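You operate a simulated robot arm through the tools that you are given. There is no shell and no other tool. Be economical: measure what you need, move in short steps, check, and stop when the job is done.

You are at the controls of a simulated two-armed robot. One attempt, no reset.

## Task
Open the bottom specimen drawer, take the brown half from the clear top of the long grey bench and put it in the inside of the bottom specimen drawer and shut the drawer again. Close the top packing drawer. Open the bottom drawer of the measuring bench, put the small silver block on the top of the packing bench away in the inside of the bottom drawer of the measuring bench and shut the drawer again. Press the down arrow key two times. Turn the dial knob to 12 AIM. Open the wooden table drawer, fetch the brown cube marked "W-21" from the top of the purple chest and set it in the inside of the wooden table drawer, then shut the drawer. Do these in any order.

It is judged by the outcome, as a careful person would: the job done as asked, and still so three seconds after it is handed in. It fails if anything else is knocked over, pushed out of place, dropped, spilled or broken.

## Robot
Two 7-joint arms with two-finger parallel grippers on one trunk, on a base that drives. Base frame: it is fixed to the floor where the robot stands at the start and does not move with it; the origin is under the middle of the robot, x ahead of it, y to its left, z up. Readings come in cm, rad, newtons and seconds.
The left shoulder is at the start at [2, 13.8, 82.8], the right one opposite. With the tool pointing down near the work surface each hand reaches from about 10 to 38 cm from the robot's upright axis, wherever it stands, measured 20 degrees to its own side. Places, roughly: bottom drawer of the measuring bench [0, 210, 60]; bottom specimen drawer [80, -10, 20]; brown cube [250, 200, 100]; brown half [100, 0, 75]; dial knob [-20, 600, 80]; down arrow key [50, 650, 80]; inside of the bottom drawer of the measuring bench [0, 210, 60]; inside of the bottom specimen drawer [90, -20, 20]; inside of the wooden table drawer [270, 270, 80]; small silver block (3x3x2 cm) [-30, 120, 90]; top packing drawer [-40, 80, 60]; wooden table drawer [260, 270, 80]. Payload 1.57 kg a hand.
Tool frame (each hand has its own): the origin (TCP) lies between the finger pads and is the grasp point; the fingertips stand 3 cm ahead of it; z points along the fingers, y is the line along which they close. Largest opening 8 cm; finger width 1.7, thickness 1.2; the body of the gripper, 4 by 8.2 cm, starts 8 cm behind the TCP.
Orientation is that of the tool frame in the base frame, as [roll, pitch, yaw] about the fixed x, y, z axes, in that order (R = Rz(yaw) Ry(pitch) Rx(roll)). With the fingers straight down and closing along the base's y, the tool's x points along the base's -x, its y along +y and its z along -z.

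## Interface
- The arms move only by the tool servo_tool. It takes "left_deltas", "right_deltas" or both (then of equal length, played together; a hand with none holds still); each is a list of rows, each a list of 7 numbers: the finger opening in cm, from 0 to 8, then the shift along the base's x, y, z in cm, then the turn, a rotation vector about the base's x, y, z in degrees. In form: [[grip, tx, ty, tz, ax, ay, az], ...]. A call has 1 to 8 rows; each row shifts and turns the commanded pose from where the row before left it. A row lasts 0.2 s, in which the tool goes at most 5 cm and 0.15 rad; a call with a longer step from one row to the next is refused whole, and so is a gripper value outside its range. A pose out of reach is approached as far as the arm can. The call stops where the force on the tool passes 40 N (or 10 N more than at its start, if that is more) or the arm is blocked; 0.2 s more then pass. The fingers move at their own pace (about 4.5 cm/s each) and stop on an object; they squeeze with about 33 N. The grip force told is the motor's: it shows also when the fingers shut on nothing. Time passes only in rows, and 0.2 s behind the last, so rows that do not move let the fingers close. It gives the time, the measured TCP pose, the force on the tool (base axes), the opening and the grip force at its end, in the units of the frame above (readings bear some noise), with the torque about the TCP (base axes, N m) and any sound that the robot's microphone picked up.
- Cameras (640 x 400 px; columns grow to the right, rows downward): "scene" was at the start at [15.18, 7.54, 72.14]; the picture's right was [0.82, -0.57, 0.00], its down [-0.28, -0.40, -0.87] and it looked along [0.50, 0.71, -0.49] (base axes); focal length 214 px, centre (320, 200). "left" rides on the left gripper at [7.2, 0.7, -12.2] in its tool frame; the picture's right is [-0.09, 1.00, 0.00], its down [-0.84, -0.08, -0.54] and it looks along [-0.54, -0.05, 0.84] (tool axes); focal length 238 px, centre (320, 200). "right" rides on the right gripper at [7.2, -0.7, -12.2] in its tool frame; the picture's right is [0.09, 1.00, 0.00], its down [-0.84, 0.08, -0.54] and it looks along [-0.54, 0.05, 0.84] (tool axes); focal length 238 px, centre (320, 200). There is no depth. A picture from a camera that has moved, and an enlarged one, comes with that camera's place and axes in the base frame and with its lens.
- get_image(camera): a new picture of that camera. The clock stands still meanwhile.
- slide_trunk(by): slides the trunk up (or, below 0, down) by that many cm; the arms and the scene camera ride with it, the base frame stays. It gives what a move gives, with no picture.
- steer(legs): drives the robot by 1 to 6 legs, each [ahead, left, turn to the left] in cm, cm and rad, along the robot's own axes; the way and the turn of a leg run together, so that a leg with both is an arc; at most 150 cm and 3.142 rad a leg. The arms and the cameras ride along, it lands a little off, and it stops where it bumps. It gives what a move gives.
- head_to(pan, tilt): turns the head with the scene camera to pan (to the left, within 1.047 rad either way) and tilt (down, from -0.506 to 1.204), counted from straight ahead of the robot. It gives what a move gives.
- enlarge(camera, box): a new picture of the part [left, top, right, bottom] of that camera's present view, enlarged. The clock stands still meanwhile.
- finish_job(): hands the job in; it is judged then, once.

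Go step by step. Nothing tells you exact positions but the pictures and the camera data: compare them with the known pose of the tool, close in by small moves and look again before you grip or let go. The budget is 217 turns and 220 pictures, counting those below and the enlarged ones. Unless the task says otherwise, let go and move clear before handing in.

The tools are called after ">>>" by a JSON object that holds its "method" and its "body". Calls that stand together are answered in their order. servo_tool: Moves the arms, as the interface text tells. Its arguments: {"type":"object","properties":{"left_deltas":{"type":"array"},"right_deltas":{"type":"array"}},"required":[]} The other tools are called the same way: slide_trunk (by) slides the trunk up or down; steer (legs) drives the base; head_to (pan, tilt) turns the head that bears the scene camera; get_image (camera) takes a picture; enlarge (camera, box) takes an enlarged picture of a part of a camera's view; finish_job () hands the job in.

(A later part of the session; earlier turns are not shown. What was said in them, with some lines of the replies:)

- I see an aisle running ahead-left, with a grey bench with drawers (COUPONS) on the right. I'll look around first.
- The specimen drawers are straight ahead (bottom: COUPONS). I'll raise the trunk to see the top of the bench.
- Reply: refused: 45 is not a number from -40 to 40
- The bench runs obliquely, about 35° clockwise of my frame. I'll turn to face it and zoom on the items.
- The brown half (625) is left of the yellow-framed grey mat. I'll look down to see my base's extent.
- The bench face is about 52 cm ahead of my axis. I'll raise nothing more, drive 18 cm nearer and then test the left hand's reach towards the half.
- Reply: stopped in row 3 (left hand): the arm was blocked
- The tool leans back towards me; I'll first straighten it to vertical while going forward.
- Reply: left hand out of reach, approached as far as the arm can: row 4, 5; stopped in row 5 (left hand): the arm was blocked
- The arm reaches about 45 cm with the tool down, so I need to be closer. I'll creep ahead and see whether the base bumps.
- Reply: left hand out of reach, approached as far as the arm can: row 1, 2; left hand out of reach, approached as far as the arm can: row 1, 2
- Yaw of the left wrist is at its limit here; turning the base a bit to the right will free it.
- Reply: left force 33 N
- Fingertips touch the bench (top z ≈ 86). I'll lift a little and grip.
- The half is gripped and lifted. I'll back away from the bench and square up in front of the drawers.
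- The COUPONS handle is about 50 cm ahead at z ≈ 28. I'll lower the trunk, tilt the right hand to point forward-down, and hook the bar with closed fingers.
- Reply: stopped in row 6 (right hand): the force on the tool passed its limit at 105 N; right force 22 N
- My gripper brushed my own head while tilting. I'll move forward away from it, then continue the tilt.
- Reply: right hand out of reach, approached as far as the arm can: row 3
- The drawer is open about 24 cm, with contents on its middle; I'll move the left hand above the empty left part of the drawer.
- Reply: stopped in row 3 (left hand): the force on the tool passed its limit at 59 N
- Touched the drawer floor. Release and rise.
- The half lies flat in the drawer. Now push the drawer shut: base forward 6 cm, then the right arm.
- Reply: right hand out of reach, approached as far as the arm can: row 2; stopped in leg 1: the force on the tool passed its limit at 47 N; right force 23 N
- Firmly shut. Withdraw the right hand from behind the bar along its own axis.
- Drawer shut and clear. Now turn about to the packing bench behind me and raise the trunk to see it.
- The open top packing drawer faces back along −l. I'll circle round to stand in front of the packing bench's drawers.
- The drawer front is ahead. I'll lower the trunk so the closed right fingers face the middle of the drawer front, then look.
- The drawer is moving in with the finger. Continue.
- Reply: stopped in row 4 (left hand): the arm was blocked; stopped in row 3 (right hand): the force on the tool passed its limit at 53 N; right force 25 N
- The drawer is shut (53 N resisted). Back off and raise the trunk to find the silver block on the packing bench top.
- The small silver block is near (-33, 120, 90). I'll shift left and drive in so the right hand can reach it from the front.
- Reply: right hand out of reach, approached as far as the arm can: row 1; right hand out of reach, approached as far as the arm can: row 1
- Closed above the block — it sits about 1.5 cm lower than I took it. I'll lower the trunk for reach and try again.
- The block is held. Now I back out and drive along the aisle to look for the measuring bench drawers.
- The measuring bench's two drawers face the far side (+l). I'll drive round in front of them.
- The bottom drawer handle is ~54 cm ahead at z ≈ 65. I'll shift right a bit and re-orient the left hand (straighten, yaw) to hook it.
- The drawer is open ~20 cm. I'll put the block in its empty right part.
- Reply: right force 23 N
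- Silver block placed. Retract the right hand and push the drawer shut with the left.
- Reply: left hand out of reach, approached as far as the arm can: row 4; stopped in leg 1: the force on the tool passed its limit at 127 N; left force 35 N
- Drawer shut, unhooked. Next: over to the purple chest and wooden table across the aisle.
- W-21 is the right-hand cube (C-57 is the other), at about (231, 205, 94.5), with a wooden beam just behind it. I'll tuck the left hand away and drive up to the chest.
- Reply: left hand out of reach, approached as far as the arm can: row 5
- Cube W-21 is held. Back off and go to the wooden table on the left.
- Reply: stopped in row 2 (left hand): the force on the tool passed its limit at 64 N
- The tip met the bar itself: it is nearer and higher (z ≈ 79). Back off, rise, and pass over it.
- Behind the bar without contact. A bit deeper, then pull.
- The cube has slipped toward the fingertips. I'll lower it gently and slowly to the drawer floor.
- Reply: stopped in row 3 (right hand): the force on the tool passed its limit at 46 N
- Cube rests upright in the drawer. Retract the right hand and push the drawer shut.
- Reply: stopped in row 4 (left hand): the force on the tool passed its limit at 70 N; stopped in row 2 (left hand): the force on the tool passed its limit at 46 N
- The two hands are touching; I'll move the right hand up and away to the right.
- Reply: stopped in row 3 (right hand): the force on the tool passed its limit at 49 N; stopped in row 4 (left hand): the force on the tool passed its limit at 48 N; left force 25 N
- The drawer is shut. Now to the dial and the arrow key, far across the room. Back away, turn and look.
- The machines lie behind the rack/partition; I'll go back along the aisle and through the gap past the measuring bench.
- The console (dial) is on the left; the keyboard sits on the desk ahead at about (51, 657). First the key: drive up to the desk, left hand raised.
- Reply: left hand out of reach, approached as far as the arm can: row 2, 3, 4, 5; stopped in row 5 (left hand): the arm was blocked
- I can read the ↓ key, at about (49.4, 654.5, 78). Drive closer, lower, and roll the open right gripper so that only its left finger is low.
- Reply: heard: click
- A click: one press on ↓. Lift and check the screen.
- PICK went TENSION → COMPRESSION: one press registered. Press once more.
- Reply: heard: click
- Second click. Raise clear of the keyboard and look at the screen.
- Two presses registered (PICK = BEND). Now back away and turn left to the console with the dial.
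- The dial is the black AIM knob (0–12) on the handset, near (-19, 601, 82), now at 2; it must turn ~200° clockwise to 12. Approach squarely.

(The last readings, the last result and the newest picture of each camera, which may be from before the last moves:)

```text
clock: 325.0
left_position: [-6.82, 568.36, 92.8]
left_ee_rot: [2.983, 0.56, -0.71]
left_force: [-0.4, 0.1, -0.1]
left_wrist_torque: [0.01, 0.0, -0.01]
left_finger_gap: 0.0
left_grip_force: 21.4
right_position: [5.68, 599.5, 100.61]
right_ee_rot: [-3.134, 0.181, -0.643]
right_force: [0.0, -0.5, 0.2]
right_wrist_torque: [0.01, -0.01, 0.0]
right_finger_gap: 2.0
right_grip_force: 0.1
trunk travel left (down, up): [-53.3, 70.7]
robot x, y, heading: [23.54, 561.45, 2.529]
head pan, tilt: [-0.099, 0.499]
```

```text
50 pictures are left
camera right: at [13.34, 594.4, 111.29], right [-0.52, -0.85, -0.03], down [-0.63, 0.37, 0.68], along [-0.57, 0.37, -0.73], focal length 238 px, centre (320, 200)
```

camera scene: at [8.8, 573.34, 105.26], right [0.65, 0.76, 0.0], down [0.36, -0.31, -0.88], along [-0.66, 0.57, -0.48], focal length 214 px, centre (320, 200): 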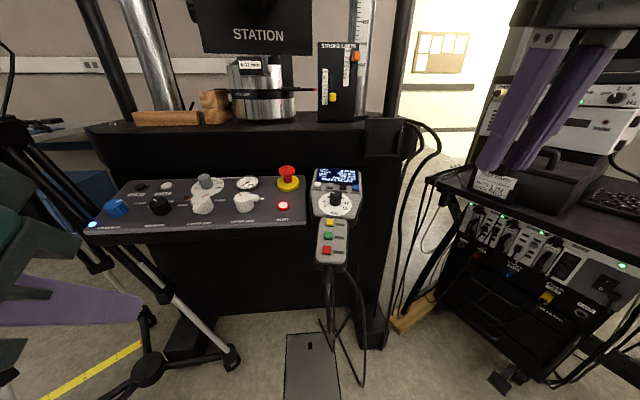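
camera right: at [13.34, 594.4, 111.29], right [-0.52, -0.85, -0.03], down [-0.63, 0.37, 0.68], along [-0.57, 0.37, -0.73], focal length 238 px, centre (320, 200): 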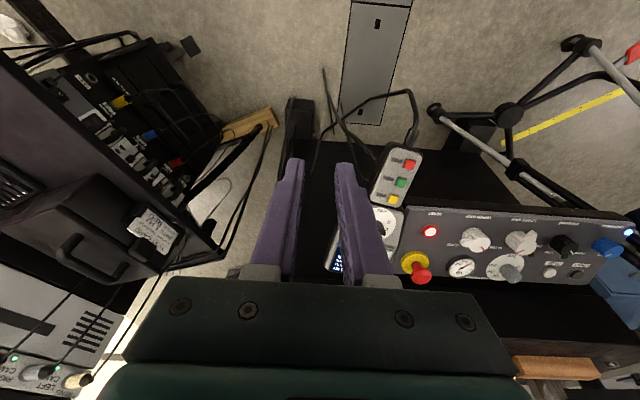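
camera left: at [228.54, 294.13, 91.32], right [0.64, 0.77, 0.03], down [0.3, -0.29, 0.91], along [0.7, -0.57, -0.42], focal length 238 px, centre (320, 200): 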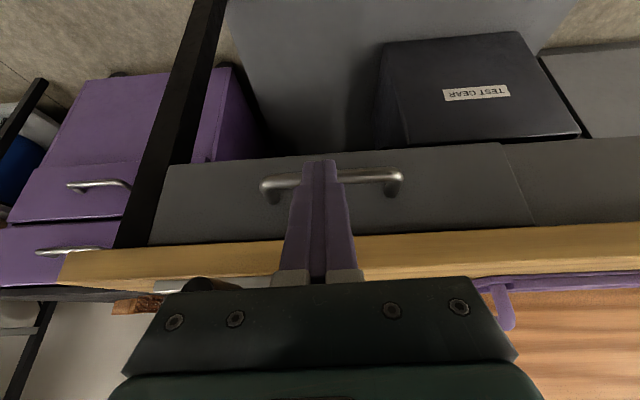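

>>> {"method": "steer", "body": {"legs": [[10, 0, 0]]}}

>>> {"method": "servo_tool", "body": {"right_deltas": [[3, -1.6, -2.1, -0.5, 0, 0, 0], [4, -1.6, -2.1, -0.5, 0, 0, 0], [5, -1.6, -2.1, -0.5, 0, 0, 0], [5, -1.6, -2.1, -0.5, 0, 0, 0], [5, -1.6, -2.1, -0.5, 0, 0, 0]]}}

>>> {"method": "get_image", "body": {"camera": "right"}}

>>> {"method": "get_image", "body": {"camera": "scene"}}

```text
clock: 326.1
left_position: [-14.96, 574.11, 92.96]
left_ee_rot: [2.986, 0.562, -0.707]
left_force: [-0.3, 0.1, -0.2]
left_wrist_torque: [0.0, -0.01, -0.02]
left_finger_gap: 0.0
left_grip_force: 20.8
right_position: [-2.68, 605.39, 100.57]
right_ee_rot: [-3.132, 0.181, -0.642]
right_force: [0.2, -0.6, 0.3]
right_wrist_torque: [-0.01, -0.02, -0.02]
right_finger_gap: 2.0
right_grip_force: 0.0
trunk travel left (down, up): [-53.3, 70.7]
robot x, y, heading: [15.27, 567.45, 2.526]
head pan, tilt: [-0.099, 0.499]
```

```text
clock: 327.4
left_position: [-14.96, 574.04, 92.87]
left_ee_rot: [2.982, 0.56, -0.707]
left_force: [0.1, 0.5, 0.7]
left_wrist_torque: [0.03, -0.04, 0.01]
left_finger_gap: 0.0
left_grip_force: 20.9
right_position: [-10.57, 594.71, 98.02]
right_ee_rot: [-3.131, 0.181, -0.643]
right_force: [-0.2, 0.1, -0.4]
right_wrist_torque: [0.01, 0.0, -0.03]
right_finger_gap: 4.98
right_grip_force: 0.0
trunk travel left (down, up): [-53.3, 70.7]
robot x, y, heading: [15.73, 567.38, 2.522]
head pan, tilt: [-0.099, 0.499]
```

```text
49 pictures are left
camera right: at [-2.74, 589.65, 108.76], right [-0.53, -0.85, -0.02], down [-0.63, 0.37, 0.68], along [-0.57, 0.37, -0.73], focal length 238 px, centre (320, 200)
```

right: 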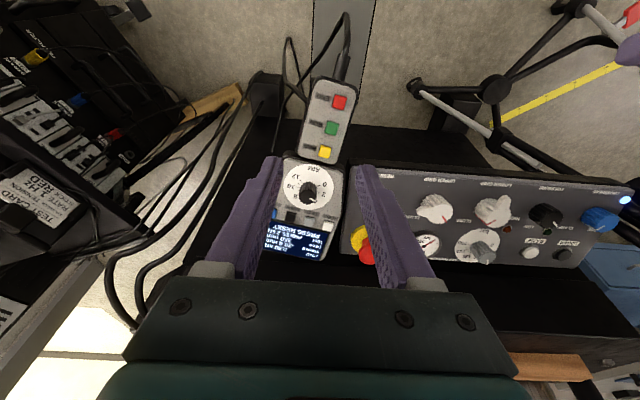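

```text
48 pictures are left
camera scene: at [0.57, 579.13, 105.26], right [0.65, 0.76, 0.0], down [0.36, -0.31, -0.88], along [-0.66, 0.57, -0.48], focal length 214 px, centre (320, 200)
```

scene: 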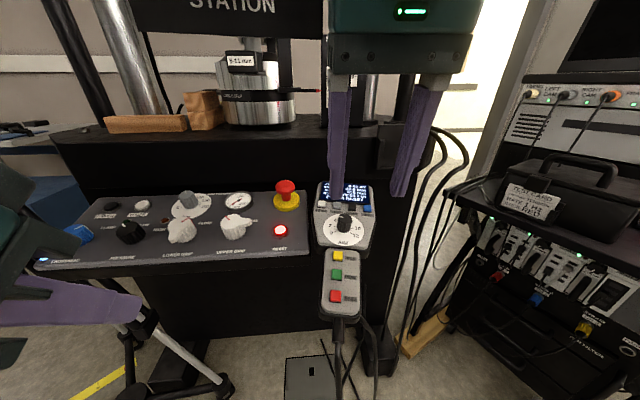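

>>> {"method": "steer", "body": {"legs": [[6, 0, 0]]}}

>>> {"method": "servo_tool", "body": {"right_deltas": [[5, -1.4, 1.5, -1.5, 0, 0, 0], [5, -1.4, 1.5, -1.5, 0, 0, 0], [5, -1.4, 1.4, -1.5, 0, 0, 0], [5, -1.2, 1.2, -1.5, 0, 0, 0]]}}

>>> {"method": "get_image", "body": {"camera": "right"}}

>>> {"method": "enlarge", "body": {"camera": "scene", "box": [280, 160, 420, 290]}}

```text
clock: 328.4
left_position: [-17.75, 576.2, 92.64]
left_ee_rot: [2.986, 0.554, -0.696]
left_force: [0.6, 0.0, 0.0]
left_wrist_torque: [0.0, 0.0, -0.02]
left_finger_gap: 0.02
left_grip_force: 21.7
right_position: [-13.49, 597.16, 97.78]
right_ee_rot: [-3.129, 0.173, -0.631]
right_force: [-0.1, 0.6, 0.4]
right_wrist_torque: [0.01, -0.02, -0.04]
right_finger_gap: 4.99
right_grip_force: 0.2
trunk travel left (down, up): [-53.3, 70.7]
robot x, y, heading: [12.04, 570.21, 2.536]
head pan, tilt: [-0.099, 0.499]
stopped in leg 1: the robot was blocked; the commanded pose is now the measured one
```

```text
clock: 329.4
left_position: [-17.65, 576.4, 92.53]
left_ee_rot: [2.988, 0.55, -0.697]
left_force: [0.0, 0.8, -0.1]
left_wrist_torque: [0.0, 0.0, 0.0]
left_finger_gap: 0.02
left_grip_force: 21.5
right_position: [-18.66, 602.79, 91.56]
right_ee_rot: [-3.128, 0.169, -0.633]
right_force: [0.0, 0.4, 0.7]
right_wrist_torque: [-0.02, 0.03, -0.01]
right_finger_gap: 5.0
right_grip_force: 0.0
trunk travel left (down, up): [-53.3, 70.7]
robot x, y, heading: [11.57, 570.41, 2.536]
head pan, tilt: [-0.099, 0.499]
```

```text
47 pictures are left
camera right: at [-10.93, 597.66, 102.42], right [-0.52, -0.85, -0.03], down [-0.64, 0.37, 0.67], along [-0.57, 0.37, -0.74], focal length 238 px, centre (320, 200)
```

right: 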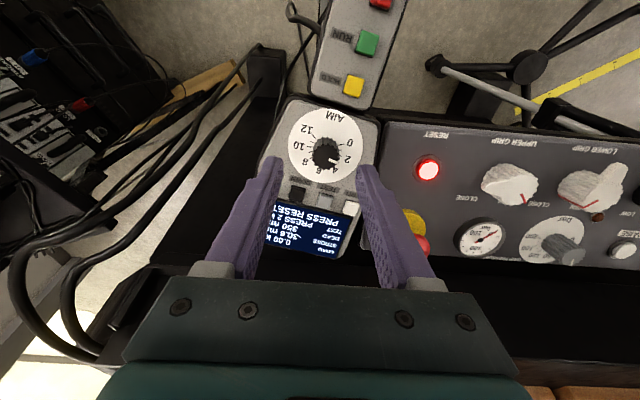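

```text
3.08 times, centred on (350, 225) of scene
camera zoom: at [-2.22, 581.58, 105.07], right [0.65, 0.76, 0.01], down [0.37, -0.31, -0.87], along [-0.66, 0.57, -0.49], focal length 660 px, centre (228, 123)
```

zoom: 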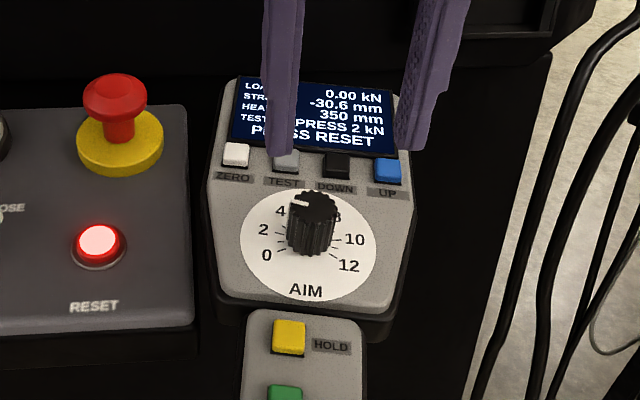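

>>> {"method": "servo_tool", "body": {"right_deltas": [[5, -0.3, -0.25, 0, 1.11, -0.78, 7.88], [5, -0.3, -0.25, 0, 1.11, -0.78, 7.88], [5, 0, 0, -0.8, 1.11, -0.78, 7.88], [5, 0, 0, -0.8, 1.11, -0.78, 7.88], [5, 0, 0, -0.9, 1.11, -0.78, 7.88]]}}

>>> {"method": "get_image", "body": {"camera": "right"}}

>>> {"method": "enlarge", "body": {"camera": "scene", "box": [280, 160, 420, 290]}}

```text
clock: 330.6
left_position: [-17.52, 576.32, 92.42]
left_ee_rot: [2.989, 0.551, -0.698]
left_force: [-0.2, -0.3, 0.0]
left_wrist_torque: [0.0, -0.01, 0.02]
left_finger_gap: 0.03
left_grip_force: 21.1
right_position: [-19.16, 602.22, 89.11]
right_ee_rot: [-3.024, 0.13, 0.074]
right_force: [0.3, 0.1, 0.5]
right_wrist_torque: [0.06, -0.01, 0.02]
right_finger_gap: 5.0
right_grip_force: 0.0
trunk travel left (down, up): [-53.3, 70.7]
robot x, y, heading: [11.95, 570.28, 2.534]
head pan, tilt: [-0.099, 0.499]
```

```text
45 pictures are left
camera right: at [-10.45, 602.09, 100.23], right [0.15, -0.98, -0.13], down [-0.75, -0.2, 0.63], along [-0.65, 0.0, -0.76], focal length 238 px, centre (320, 200)
```

right: 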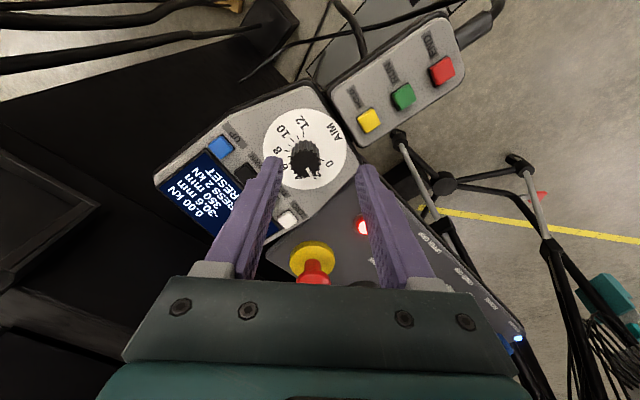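

```text
3.08 times, centred on (350, 225) of scene
camera zoom: at [-2.21, 581.59, 105.06], right [0.65, 0.76, 0.01], down [0.37, -0.31, -0.87], along [-0.66, 0.57, -0.49], focal length 660 px, centre (228, 123)
```

zoom: 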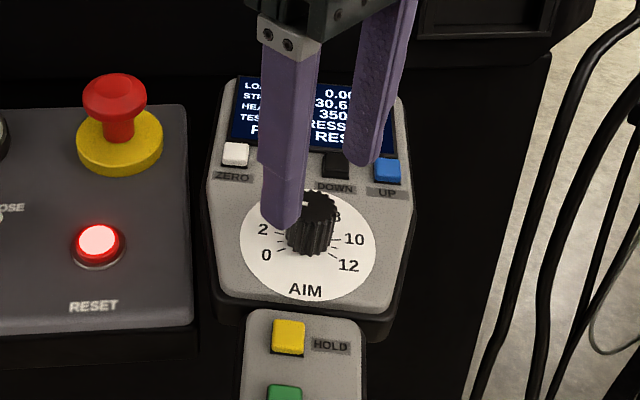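

>>> {"method": "servo_tool", "body": {"right_deltas": [[5, -0.8, 0.8, -0.5, 0, 0, 0], [5, -0.8, 0.8, -0.5, 0, 0, 0], [5, 0, 0, -0.6, 0, 0, 0]]}}

>>> {"method": "get_image", "body": {"camera": "right"}}

>>> {"method": "enlarge", "body": {"camera": "scene", "box": [280, 160, 420, 290]}}

```text
clock: 331.4
left_position: [-17.6, 576.43, 92.4]
left_ee_rot: [2.988, 0.552, -0.698]
left_force: [0.7, -0.3, -0.4]
left_wrist_torque: [-0.03, -0.04, 0.06]
left_finger_gap: 0.03
left_grip_force: 21.3
right_position: [-20.84, 603.94, 87.36]
right_ee_rot: [-3.024, 0.133, 0.071]
right_force: [0.5, 0.9, 0.4]
right_wrist_torque: [0.01, 0.01, -0.04]
right_finger_gap: 4.98
right_grip_force: 0.0
trunk travel left (down, up): [-53.3, 70.7]
robot x, y, heading: [11.87, 570.4, 2.531]
head pan, tilt: [-0.099, 0.499]
```

```text
43 pictures are left
camera right: at [-12.01, 603.69, 98.59], right [0.15, -0.98, -0.13], down [-0.75, -0.19, 0.64], along [-0.65, 0.0, -0.76], focal length 238 px, centre (320, 200)
```

right: 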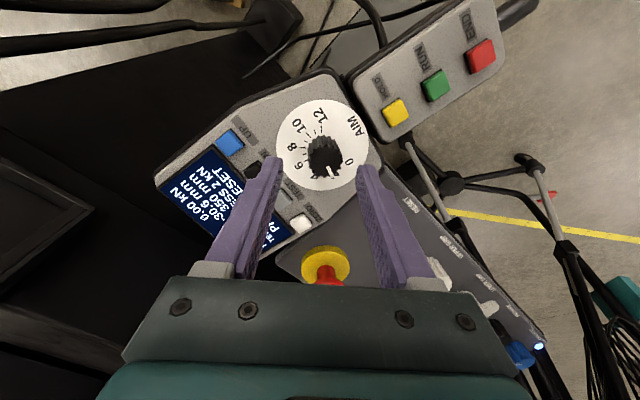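

```text
3.08 times, centred on (350, 225) of scene
camera zoom: at [-2.22, 581.61, 105.06], right [0.65, 0.76, 0.01], down [0.37, -0.31, -0.87], along [-0.66, 0.57, -0.49], focal length 660 px, centre (228, 123)
```

zoom: 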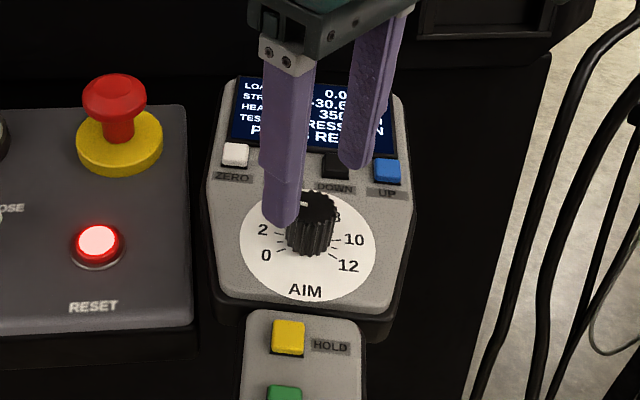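

>>> {"method": "servo_tool", "body": {"right_deltas": [[5, 0.2, -0.4, 0, 0, 0, 0], [5, -0.1, 0.08, -0.8, 0, 0, 0], [5, -0.1, 0.08, -0.8, 0, 0, 0], [5, -0.08, 0.07, -0.6, 0, 0, 0]]}}

>>> {"method": "get_image", "body": {"camera": "right"}}

>>> {"method": "enlarge", "body": {"camera": "scene", "box": [280, 160, 420, 290]}}

```text
clock: 332.4
left_position: [-17.6, 576.31, 92.56]
left_ee_rot: [2.989, 0.55, -0.695]
left_force: [-0.3, 0.2, 0.8]
left_wrist_torque: [0.0, 0.02, 0.01]
left_finger_gap: 0.01
left_grip_force: 21.4
right_position: [-20.71, 603.64, 85.86]
right_ee_rot: [-3.026, 0.132, 0.07]
right_force: [0.5, -0.1, 0.4]
right_wrist_torque: [0.04, 0.0, -0.01]
right_finger_gap: 5.02
right_grip_force: 0.1
right hand out of reach, approached as far as the arm can: row 4
trunk travel left (down, up): [-53.3, 70.7]
robot x, y, heading: [12.03, 570.18, 2.541]
head pan, tilt: [-0.099, 0.499]
```

```text
41 pictures are left
camera right: at [-11.94, 603.47, 96.97], right [0.15, -0.98, -0.13], down [-0.75, -0.19, 0.63], along [-0.65, 0.0, -0.76], focal length 238 px, centre (320, 200)
```

right: 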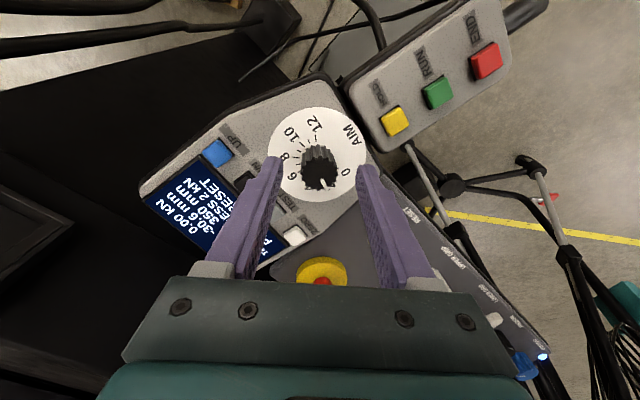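

```text
3.08 times, centred on (350, 225) of scene
camera zoom: at [-2.21, 581.62, 105.06], right [0.65, 0.76, 0.01], down [0.37, -0.31, -0.87], along [-0.66, 0.57, -0.49], focal length 660 px, centre (228, 123)
```

zoom: 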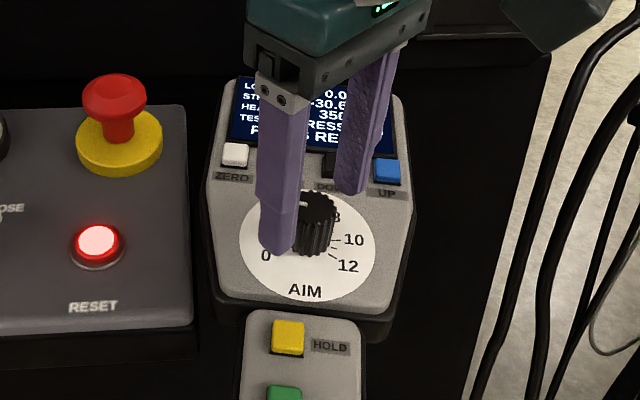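

>>> {"method": "slide_trunk", "body": {"by": -0.7}}

>>> {"method": "servo_tool", "body": {"right_deltas": [[4, 0, 0, 0, 0, 0, 0], [3, 0, 0, 0, 0, 0, 0], [2, 0, 0, 0, 0, 0, 0], [1, 0, 0, 0, 0, 0, 0]]}}

>>> {"method": "enlarge", "body": {"camera": "scene", "box": [280, 160, 420, 290]}}

```text
clock: 332.9
left_position: [-17.56, 576.21, 91.95]
left_ee_rot: [2.989, 0.549, -0.697]
left_force: [-0.1, 0.6, 0.3]
left_wrist_torque: [0.01, 0.01, 0.0]
left_finger_gap: 0.01
left_grip_force: 22.0
right_position: [-20.57, 603.62, 85.13]
right_ee_rot: [-3.026, 0.131, 0.072]
right_force: [0.9, 0.0, 0.0]
right_wrist_torque: [-0.01, 0.01, 0.0]
right_finger_gap: 4.99
right_grip_force: 0.0
trunk travel left (down, up): [-52.6, 71.4]
robot x, y, heading: [11.99, 570.61, 2.536]
head pan, tilt: [-0.099, 0.499]
```

```text
clock: 333.9
left_position: [-17.44, 576.33, 91.84]
left_ee_rot: [2.99, 0.548, -0.696]
left_force: [-0.5, 0.7, 0.7]
left_wrist_torque: [0.0, 0.0, 0.03]
left_finger_gap: 0.0
left_grip_force: 20.7
right_position: [-20.42, 603.77, 85.17]
right_ee_rot: [-3.023, 0.131, 0.069]
right_force: [-1.1, 3.9, 2.2]
right_wrist_torque: [0.45, -0.5, -0.2]
right_finger_gap: 2.63
right_grip_force: 28.4
trunk travel left (down, up): [-52.6, 71.4]
robot x, y, heading: [11.67, 569.86, 2.537]
head pan, tilt: [-0.099, 0.499]
```

```text
3.08 times, centred on (350, 225) of scene
camera zoom: at [-2.08, 581.66, 104.36], right [0.65, 0.76, 0.01], down [0.38, -0.31, -0.87], along [-0.66, 0.57, -0.49], focal length 660 px, centre (228, 123)
```

zoom: 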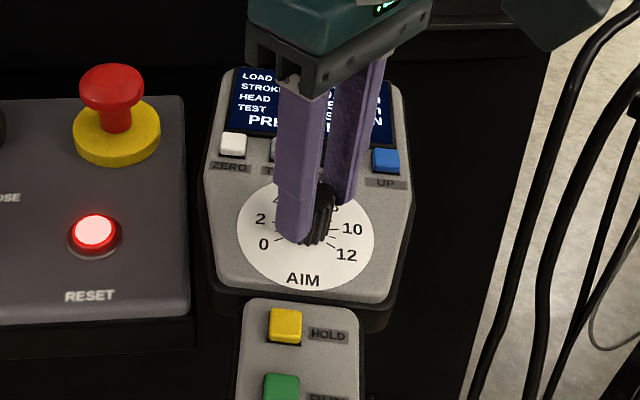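

Knob gripped (2.6 cm). Turn clockwise in steps.

>>> {"method": "servo_tool", "body": {"right_deltas": [[1, 0, 0, 0, -1.11, 0.78, -7.88], [1, 0, 0, 0, -1.11, 0.78, -7.88], [1, 0, 0, 0, -1.11, 0.78, -7.88], [1, 0, 0, 0, -1.11, 0.78, -7.88], [1, 0, 0, 0, -1.11, 0.78, -7.88], [1, 0, 0, 0, -1.11, 0.78, -7.88], [1, 0, 0, 0, -1.11, 0.78, -7.88], [1, 0, 0, 0, -1.11, 0.78, -7.88]]}}

>>> {"method": "enlarge", "body": {"camera": "scene", "box": [280, 160, 420, 290]}}

```text
clock: 335.7
left_position: [-17.51, 576.3, 91.75]
left_ee_rot: [2.987, 0.55, -0.697]
left_force: [0.1, 0.9, 0.4]
left_wrist_torque: [-0.01, 0.0, 0.01]
left_finger_gap: 0.0
left_grip_force: 21.1
right_position: [-20.86, 603.41, 85.11]
right_ee_rot: [3.082, 0.155, -1.059]
right_force: [-17.1, -11.1, 3.6]
right_wrist_torque: [-1.17, 0.37, 0.44]
right_finger_gap: 2.59
right_grip_force: 37.4
trunk travel left (down, up): [-52.6, 71.4]
robot x, y, heading: [11.51, 569.79, 2.537]
head pan, tilt: [-0.099, 0.499]
```

```text
3.08 times, centred on (350, 225) of scene
camera zoom: at [-2.15, 581.61, 104.36], right [0.65, 0.76, 0.01], down [0.38, -0.31, -0.87], along [-0.66, 0.57, -0.49], focal length 660 px, centre (228, 123)
```

zoom: 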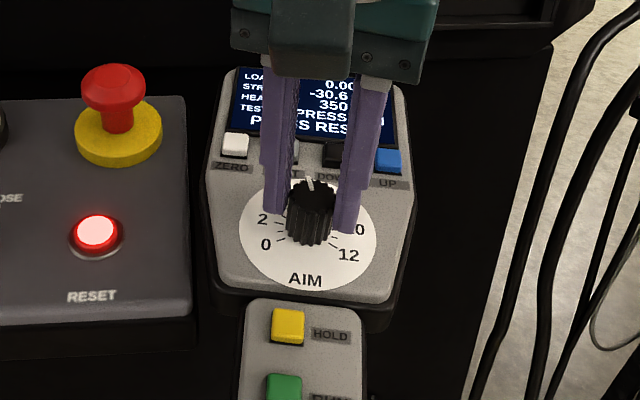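

>>> {"method": "servo_tool", "body": {"right_deltas": [[1, -0.2, -0.25, 0, -1.11, 0.78, -7.88], [1, 0, 0, 0, -1.11, 0.78, -7.88], [1, 0, 0, 0, -1.11, 0.78, -7.88], [1, 0, 0, 0, -1.11, 0.78, -7.88], [1, 0, 0, 0, -1.11, 0.78, -7.88]]}}

>>> {"method": "enlarge", "body": {"camera": "scene", "box": [280, 160, 420, 290]}}

```text
clock: 336.9
left_position: [-17.49, 576.34, 91.76]
left_ee_rot: [2.988, 0.549, -0.696]
left_force: [-0.2, 0.8, -0.8]
left_wrist_torque: [0.01, 0.0, 0.01]
left_finger_gap: 0.01
left_grip_force: 21.3
right_position: [-21.12, 603.47, 85.18]
right_ee_rot: [3.001, 0.079, -1.759]
right_force: [-19.0, -12.3, 11.5]
right_wrist_torque: [-0.76, 1.06, 0.38]
right_finger_gap: 2.68
right_grip_force: 37.2
trunk travel left (down, up): [-52.6, 71.4]
robot x, y, heading: [12.03, 569.78, 2.533]
head pan, tilt: [-0.099, 0.499]
```

```text
3.08 times, centred on (350, 225) of scene
camera zoom: at [-2.15, 581.62, 104.37], right [0.65, 0.76, 0.01], down [0.38, -0.31, -0.87], along [-0.66, 0.57, -0.49], focal length 660 px, centre (228, 123)
```

zoom: 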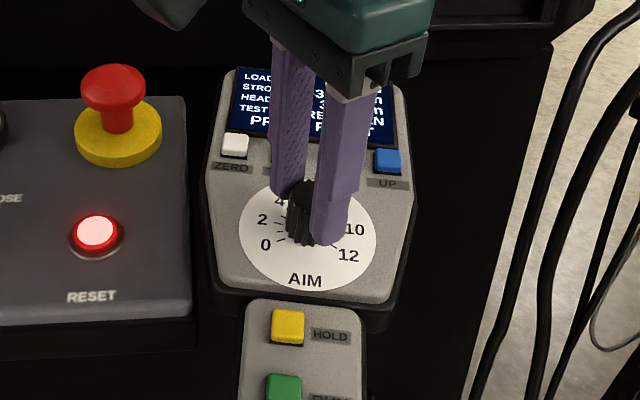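

Release, rotate back, and regrip.

>>> {"method": "servo_tool", "body": {"right_deltas": [[3, 0, 0, 0, 0, 0, 0], [5, 0, 0, 0, 0, 0, 0], [5, 0, 0, 1.5, 0, 0, 0], [5, 0, 0, 1, 1.11, -0.78, 7.88], [5, 0, 0, 0, 1.11, -0.78, 7.88], [5, 0, 0, 0, 1.11, -0.78, 7.88], [5, 0, 0, 0, 1.11, -0.78, 7.88], [5, 0, 0, 0, 1.11, -0.78, 7.88]]}}

>>> {"method": "servo_tool", "body": {"right_deltas": [[5, 0, 0, 0, 1.11, -0.78, 7.88], [5, 0, 0, 0, 1.11, -0.78, 7.88], [5, 0, 0, 0, 1.11, -0.78, 7.88], [5, 0, 0, 0, 1.11, -0.78, 7.88], [5, 0, 0, 0, 1.11, -0.78, 7.88], [5, 0, 0, 0, 1.11, -0.78, 7.88], [5, 0, 0, 0, 1.11, -0.78, 7.88], [5, 0, 0, 0, 1.11, -0.78, 7.88]]}}

>>> {"method": "get_image", "body": {"camera": "right"}}

>>> {"method": "enlarge", "body": {"camera": "scene", "box": [280, 160, 420, 290]}}

```text
clock: 338.7
left_position: [-17.5, 576.46, 91.9]
left_ee_rot: [2.988, 0.55, -0.696]
left_force: [0.8, 0.1, -0.4]
left_wrist_torque: [-0.01, -0.01, 0.03]
left_finger_gap: 0.0
left_grip_force: 21.3
right_position: [-20.95, 603.45, 87.57]
right_ee_rot: [3.091, 0.156, -1.056]
right_force: [0.2, 0.2, 0.3]
right_wrist_torque: [-0.01, 0.03, 0.0]
right_finger_gap: 5.01
right_grip_force: 0.1
trunk travel left (down, up): [-52.6, 71.4]
robot x, y, heading: [11.56, 570.13, 2.535]
head pan, tilt: [-0.099, 0.499]
```

```text
clock: 340.5
left_position: [-17.49, 576.48, 91.8]
left_ee_rot: [2.99, 0.549, -0.698]
left_force: [0.4, -0.3, -0.4]
left_wrist_torque: [0.0, -0.04, 0.01]
left_finger_gap: 0.01
left_grip_force: 22.1
right_position: [-20.95, 603.54, 87.63]
right_ee_rot: [-3.022, 0.132, 0.073]
right_force: [-0.2, 0.9, -0.4]
right_wrist_torque: [0.01, -0.03, 0.0]
right_finger_gap: 5.0
right_grip_force: 0.0
trunk travel left (down, up): [-52.6, 71.4]
robot x, y, heading: [12.13, 569.75, 2.536]
head pan, tilt: [-0.099, 0.499]
```

```text
36 pictures are left
camera right: at [-12.1, 603.33, 98.76], right [0.15, -0.98, -0.13], down [-0.75, -0.2, 0.63], along [-0.65, 0.0, -0.76], focal length 238 px, centre (320, 200)
```

right: 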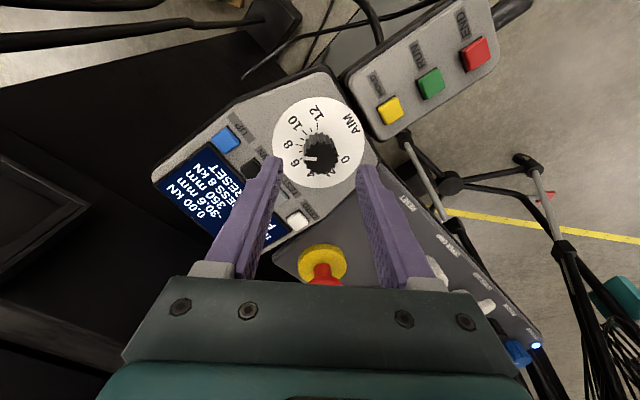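

```text
3.08 times, centred on (350, 225) of scene
camera zoom: at [-2.15, 581.66, 104.36], right [0.65, 0.76, 0.01], down [0.38, -0.31, -0.87], along [-0.66, 0.57, -0.49], focal length 660 px, centre (228, 123)
```

zoom: 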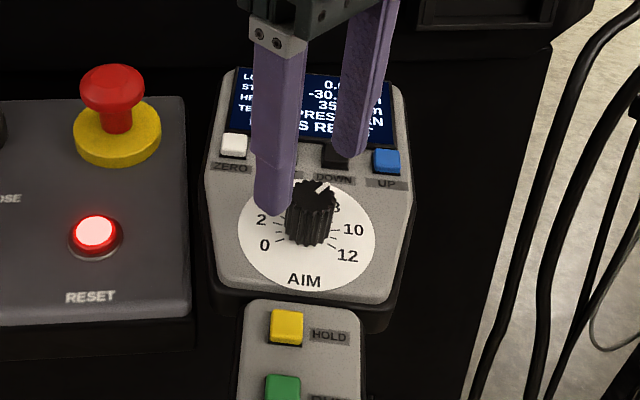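

Display reads 8 kN now. Regrip and turn a further ~80°.

>>> {"method": "servo_tool", "body": {"right_deltas": [[5, 0, 0, -0.9, 0, 0, 0], [5, 0, 0, -0.9, 0, 0, 0], [5, 0, 0, -0.6, 0, 0, 0], [3, 0, 0, 0, 0, 0, 0], [2, 0, 0, 0, 0, 0, 0], [1, 0, 0, 0, 0, 0, 0], [1, 0, 0, 0, 0, 0, 0]]}}

>>> {"method": "servo_tool", "body": {"right_deltas": [[1, 0, 0, 0, -1.11, 0.78, -7.88], [1, 0, 0, 0, -1.11, 0.78, -7.88], [1, 0, 0, 0, -1.11, 0.78, -7.88], [1, 0, 0, 0, -1.11, 0.78, -7.88], [1, 0, 0, 0, -1.11, 0.78, -7.88], [1, 0, 0, 0, -1.11, 0.78, -7.88], [1, 0, 0, 0, -1.11, 0.78, -7.88], [1, 0, 0, 0, -1.11, 0.78, -7.88]]}}

>>> {"method": "enlarge", "body": {"camera": "scene", "box": [280, 160, 420, 290]}}

```text
clock: 342.1
left_position: [-17.6, 576.46, 91.96]
left_ee_rot: [2.99, 0.552, -0.696]
left_force: [0.8, 0.5, -0.1]
left_wrist_torque: [-0.02, -0.01, 0.04]
left_finger_gap: 0.0
left_grip_force: 21.2
right_position: [-20.92, 603.83, 85.29]
right_ee_rot: [-3.02, 0.131, 0.066]
right_force: [-2.8, 13.5, -4.5]
right_wrist_torque: [0.61, 0.23, -0.09]
right_finger_gap: 2.59
right_grip_force: 30.3
trunk travel left (down, up): [-52.6, 71.4]
robot x, y, heading: [11.59, 569.99, 2.535]
head pan, tilt: [-0.099, 0.499]
```

```text
clock: 343.9
left_position: [-17.61, 576.45, 91.81]
left_ee_rot: [2.99, 0.552, -0.698]
left_force: [0.4, 0.0, -1.4]
left_wrist_torque: [-0.02, 0.0, 0.04]
left_finger_gap: 0.01
left_grip_force: 21.5
right_position: [-21.05, 603.59, 85.25]
right_ee_rot: [3.092, 0.157, -1.062]
right_force: [-3.5, 14.3, -4.3]
right_wrist_torque: [-0.41, 0.29, 0.18]
right_finger_gap: 2.6
right_grip_force: 37.1
trunk travel left (down, up): [-52.6, 71.4]
robot x, y, heading: [11.88, 570.28, 2.537]
head pan, tilt: [-0.099, 0.499]
```

```text
3.08 times, centred on (350, 225) of scene
camera zoom: at [-2.19, 581.77, 104.38], right [0.65, 0.76, 0.01], down [0.37, -0.31, -0.87], along [-0.66, 0.57, -0.49], focal length 660 px, centre (228, 123)
```

zoom: 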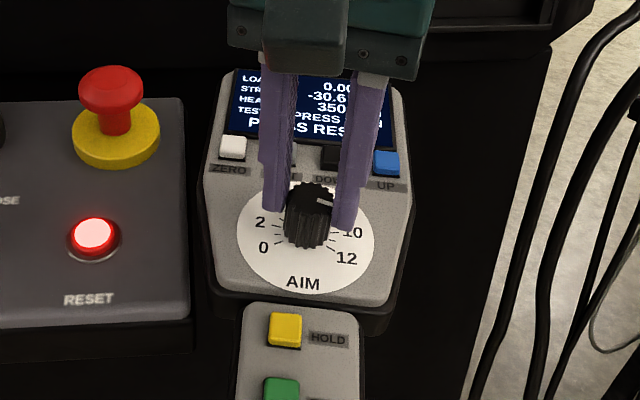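

>>> {"method": "servo_tool", "body": {"right_deltas": [[1, 0, 0, 0, -1.11, 0.78, -7.88], [1, 0, 0, 0, -1.11, 0.78, -7.88], [1, 0, 0, 0, -1.11, 0.78, -7.88], [1, 0, 0, 0, -1.11, 0.78, -7.88], [1, 0, 0, 0, -0.8, 0.6, -5.5]]}}

>>> {"method": "servo_tool", "body": {"right_deltas": [[3, 0, 0, 0, 0, 0, 0], [5, 0, 0, 0, 0, 0, 0], [5, 0, 0, 1.5, 0, 0, 0], [5, 0, 0, 1, 1.11, -0.78, 7.88], [5, 0, 0, 0, 1.11, -0.78, 7.88], [5, 0, 0, 0, 1.11, -0.78, 7.88], [5, 0, 0, 0, 1.11, -0.78, 7.88], [5, 0, 0, 0, 1.11, -0.78, 7.88]]}}

>>> {"method": "get_image", "body": {"camera": "right"}}

>>> {"method": "enlarge", "body": {"camera": "scene", "box": [280, 160, 420, 290]}}

```text
clock: 345.1
left_position: [-17.46, 576.5, 91.81]
left_ee_rot: [2.989, 0.552, -0.697]
left_force: [0.2, 0.4, 0.5]
left_wrist_torque: [-0.02, -0.01, 0.01]
left_finger_gap: 0.0
left_grip_force: 21.4
right_position: [-21.07, 603.43, 85.33]
right_ee_rot: [3.01, 0.084, -1.715]
right_force: [-6.3, -4.4, 2.8]
right_wrist_torque: [-0.11, 0.54, 0.59]
right_finger_gap: 2.64
right_grip_force: 37.6
trunk travel left (down, up): [-52.6, 71.4]
robot x, y, heading: [11.99, 570.16, 2.538]
head pan, tilt: [-0.099, 0.499]
```

```text
clock: 346.9
left_position: [-17.57, 576.42, 91.93]
left_ee_rot: [2.99, 0.553, -0.697]
left_force: [0.3, -0.2, -0.1]
left_wrist_torque: [0.02, 0.03, 0.02]
left_finger_gap: 0.01
left_grip_force: 21.1
right_position: [-20.99, 603.55, 87.85]
right_ee_rot: [3.096, 0.16, -1.015]
right_force: [0.5, 0.7, -0.2]
right_wrist_torque: [0.0, 0.05, -0.05]
right_finger_gap: 4.98
right_grip_force: 0.0
trunk travel left (down, up): [-52.6, 71.4]
robot x, y, heading: [12.26, 570.05, 2.536]
head pan, tilt: [-0.099, 0.499]
```

```text
33 pictures are left
camera right: at [-15.05, 596.45, 98.68], right [-0.79, -0.61, 0.03], down [-0.44, 0.6, 0.67], along [-0.43, 0.52, -0.74], focal length 238 px, centre (320, 200)
```

right: 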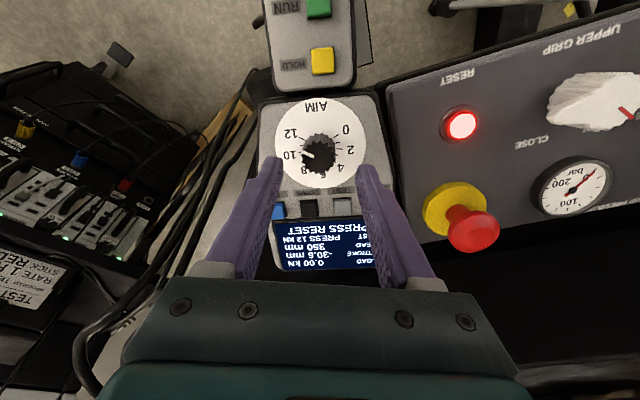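

```text
3.08 times, centred on (350, 225) of scene
camera zoom: at [-2.2, 581.73, 104.38], right [0.65, 0.76, 0.01], down [0.37, -0.31, -0.87], along [-0.66, 0.57, -0.49], focal length 660 px, centre (228, 123)
```

zoom: 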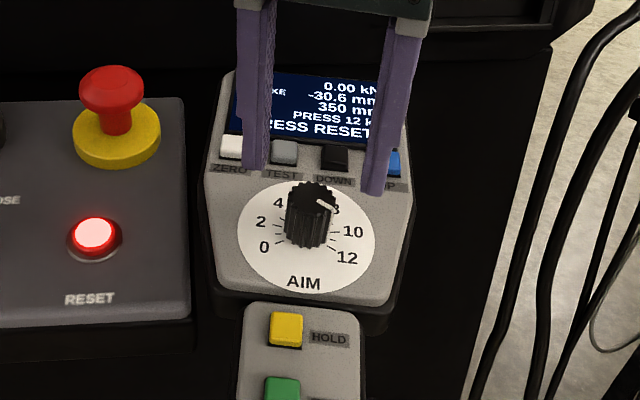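

>>> {"method": "enlarge", "body": {"camera": "right", "box": [255, 90, 385, 280]}}

>>> {"method": "enlarge", "body": {"camera": "scene", "box": [325, 210, 375, 260]}}

```text
2.11 times, centred on (320, 185) of right
camera zoom: at [-15.05, 596.45, 98.68], right [-0.79, -0.61, 0.03], down [-0.44, 0.6, 0.67], along [-0.43, 0.52, -0.74], focal length 502 px, centre (320, 232)
```

zoom: 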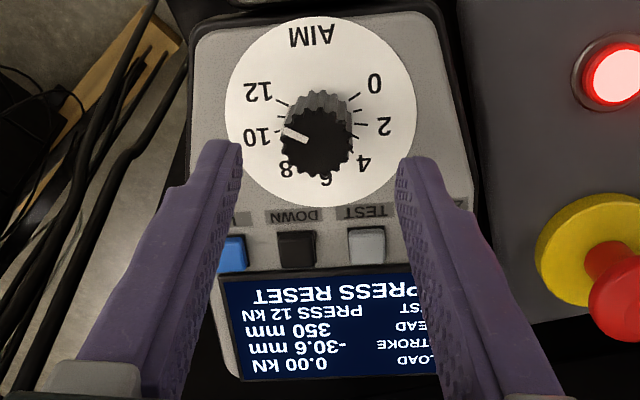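

```text
8.00 times, centred on (350, 235) of scene
camera zoom: at [-2.2, 581.73, 104.38], right [0.65, 0.76, 0.01], down [0.37, -0.31, -0.87], along [-0.66, 0.57, -0.49], focal length 1716 px, centre (80, -80)
```

zoom: 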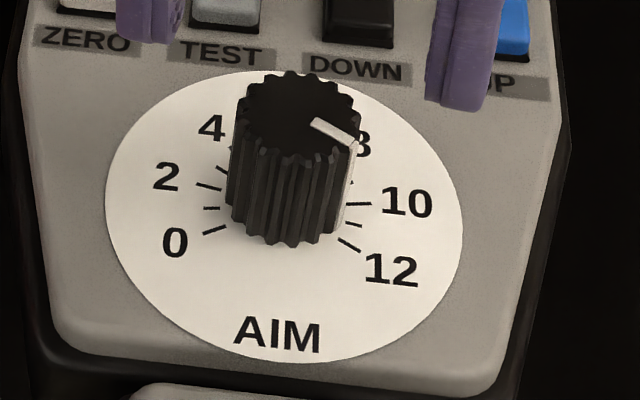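

The pointer is parallel to the 12 tick and the display reads PRESS 12 kN. Lift away, back off and check the surroundings.

>>> {"method": "servo_tool", "body": {"right_deltas": [[5, 0, 0, 2, 0, 0, 0], [5, 0, 0, 4, 0, 0, 0], [5, 0, 0, 4, 0, 0, 0]]}}

>>> {"method": "steer", "body": {"legs": [[-30, 0, 0]]}}

>>> {"method": "head_to", "body": {"pan": 0.1, "tilt": 0.5}}

>>> {"method": "get_image", "body": {"camera": "scene"}}

>>> {"method": "enlarge", "body": {"camera": "scene", "box": [330, 140, 430, 230]}}

```text
clock: 347.7
left_position: [-17.51, 576.55, 91.86]
left_ee_rot: [2.989, 0.551, -0.697]
left_force: [0.5, 0.3, 0.4]
left_wrist_torque: [-0.02, -0.01, 0.01]
left_finger_gap: 0.01
left_grip_force: 21.8
right_position: [-20.89, 603.57, 97.78]
right_ee_rot: [3.097, 0.158, -1.016]
right_force: [-0.3, 0.0, 0.0]
right_wrist_torque: [0.03, 0.01, -0.01]
right_finger_gap: 5.0
right_grip_force: 0.0
trunk travel left (down, up): [-52.6, 71.4]
robot x, y, heading: [11.69, 570.1, 2.536]
head pan, tilt: [-0.099, 0.499]
```

```text
clock: 349.8
left_position: [6.01, 559.47, 92.18]
left_ee_rot: [2.98, 0.563, -0.698]
left_force: [-0.9, -0.2, 0.4]
left_wrist_torque: [0.03, -0.02, -0.01]
left_finger_gap: 0.02
left_grip_force: 21.4
right_position: [2.67, 586.55, 98.25]
right_ee_rot: [3.089, 0.167, -1.016]
right_force: [-0.1, -0.7, -0.1]
right_wrist_torque: [0.02, 0.0, 0.0]
right_finger_gap: 4.99
right_grip_force: 0.0
trunk travel left (down, up): [-52.6, 71.4]
robot x, y, heading: [37.05, 553.18, 2.538]
head pan, tilt: [-0.099, 0.499]
```

```text
clock: 350.5
left_position: [5.96, 559.32, 92.2]
left_ee_rot: [2.98, 0.564, -0.695]
left_force: [-0.6, 0.2, -0.6]
left_wrist_torque: [-0.01, -0.01, -0.02]
left_finger_gap: 0.01
left_grip_force: 20.8
right_position: [2.66, 586.57, 98.27]
right_ee_rot: [3.089, 0.167, -1.015]
right_force: [0.3, -0.9, -0.3]
right_wrist_torque: [0.03, 0.0, -0.01]
right_finger_gap: 5.0
right_grip_force: 0.1
trunk travel left (down, up): [-52.6, 71.4]
robot x, y, heading: [36.7, 552.75, 2.537]
head pan, tilt: [0.099, 0.499]
```

```text
29 pictures are left
camera scene: at [20.99, 564.08, 104.52], right [0.58, 0.82, 0.0], down [0.39, -0.28, -0.88], along [-0.72, 0.5, -0.48], focal length 214 px, centre (320, 200)
```

scene: 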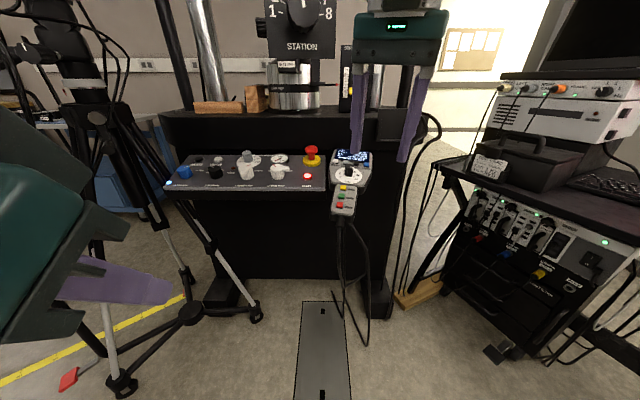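

```text
4.44 times, centred on (380, 185) of scene
camera zoom: at [20.99, 564.08, 104.52], right [0.58, 0.82, 0.0], down [0.39, -0.28, -0.88], along [-0.72, 0.5, -0.48], focal length 953 px, centre (53, 267)
```

zoom: 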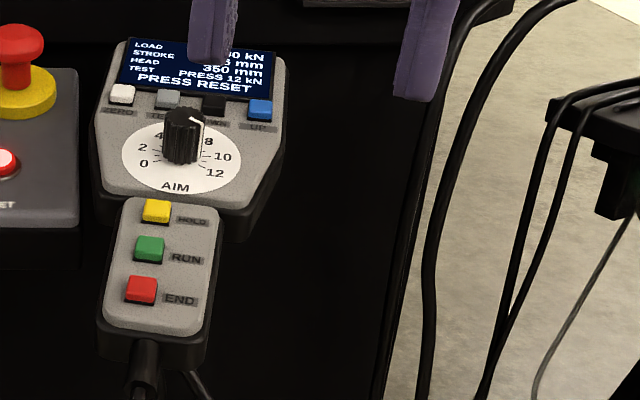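

>>> {"method": "finish_job", "body": {}}

```text
The job is handed in.
```

All six tasks are finished and the job is handed in.

- **Brown half:** it lies in the bottom specimen drawer, which is shut.
- **Top packing drawer:** closed.
- **Silver block:** it is in the bottom drawer of the measuring bench, which is shut.
- **Down arrow key:** pressed twice. I heard two clicks, and the screen stepped from TENSION to COMPRESSION to BEND.
- **AIM dial:** it points at 12, and the display reads PRESS 12 kN.
- **Cube W-21:** it sits upright in the wooden table drawer, which is shut. It slipped a little in the grip while I lowered it, but I set it down without dropping it.

The base bumped something once at the dial console. The tripod beside it stands where it was, and nothing else I could see had shifted.
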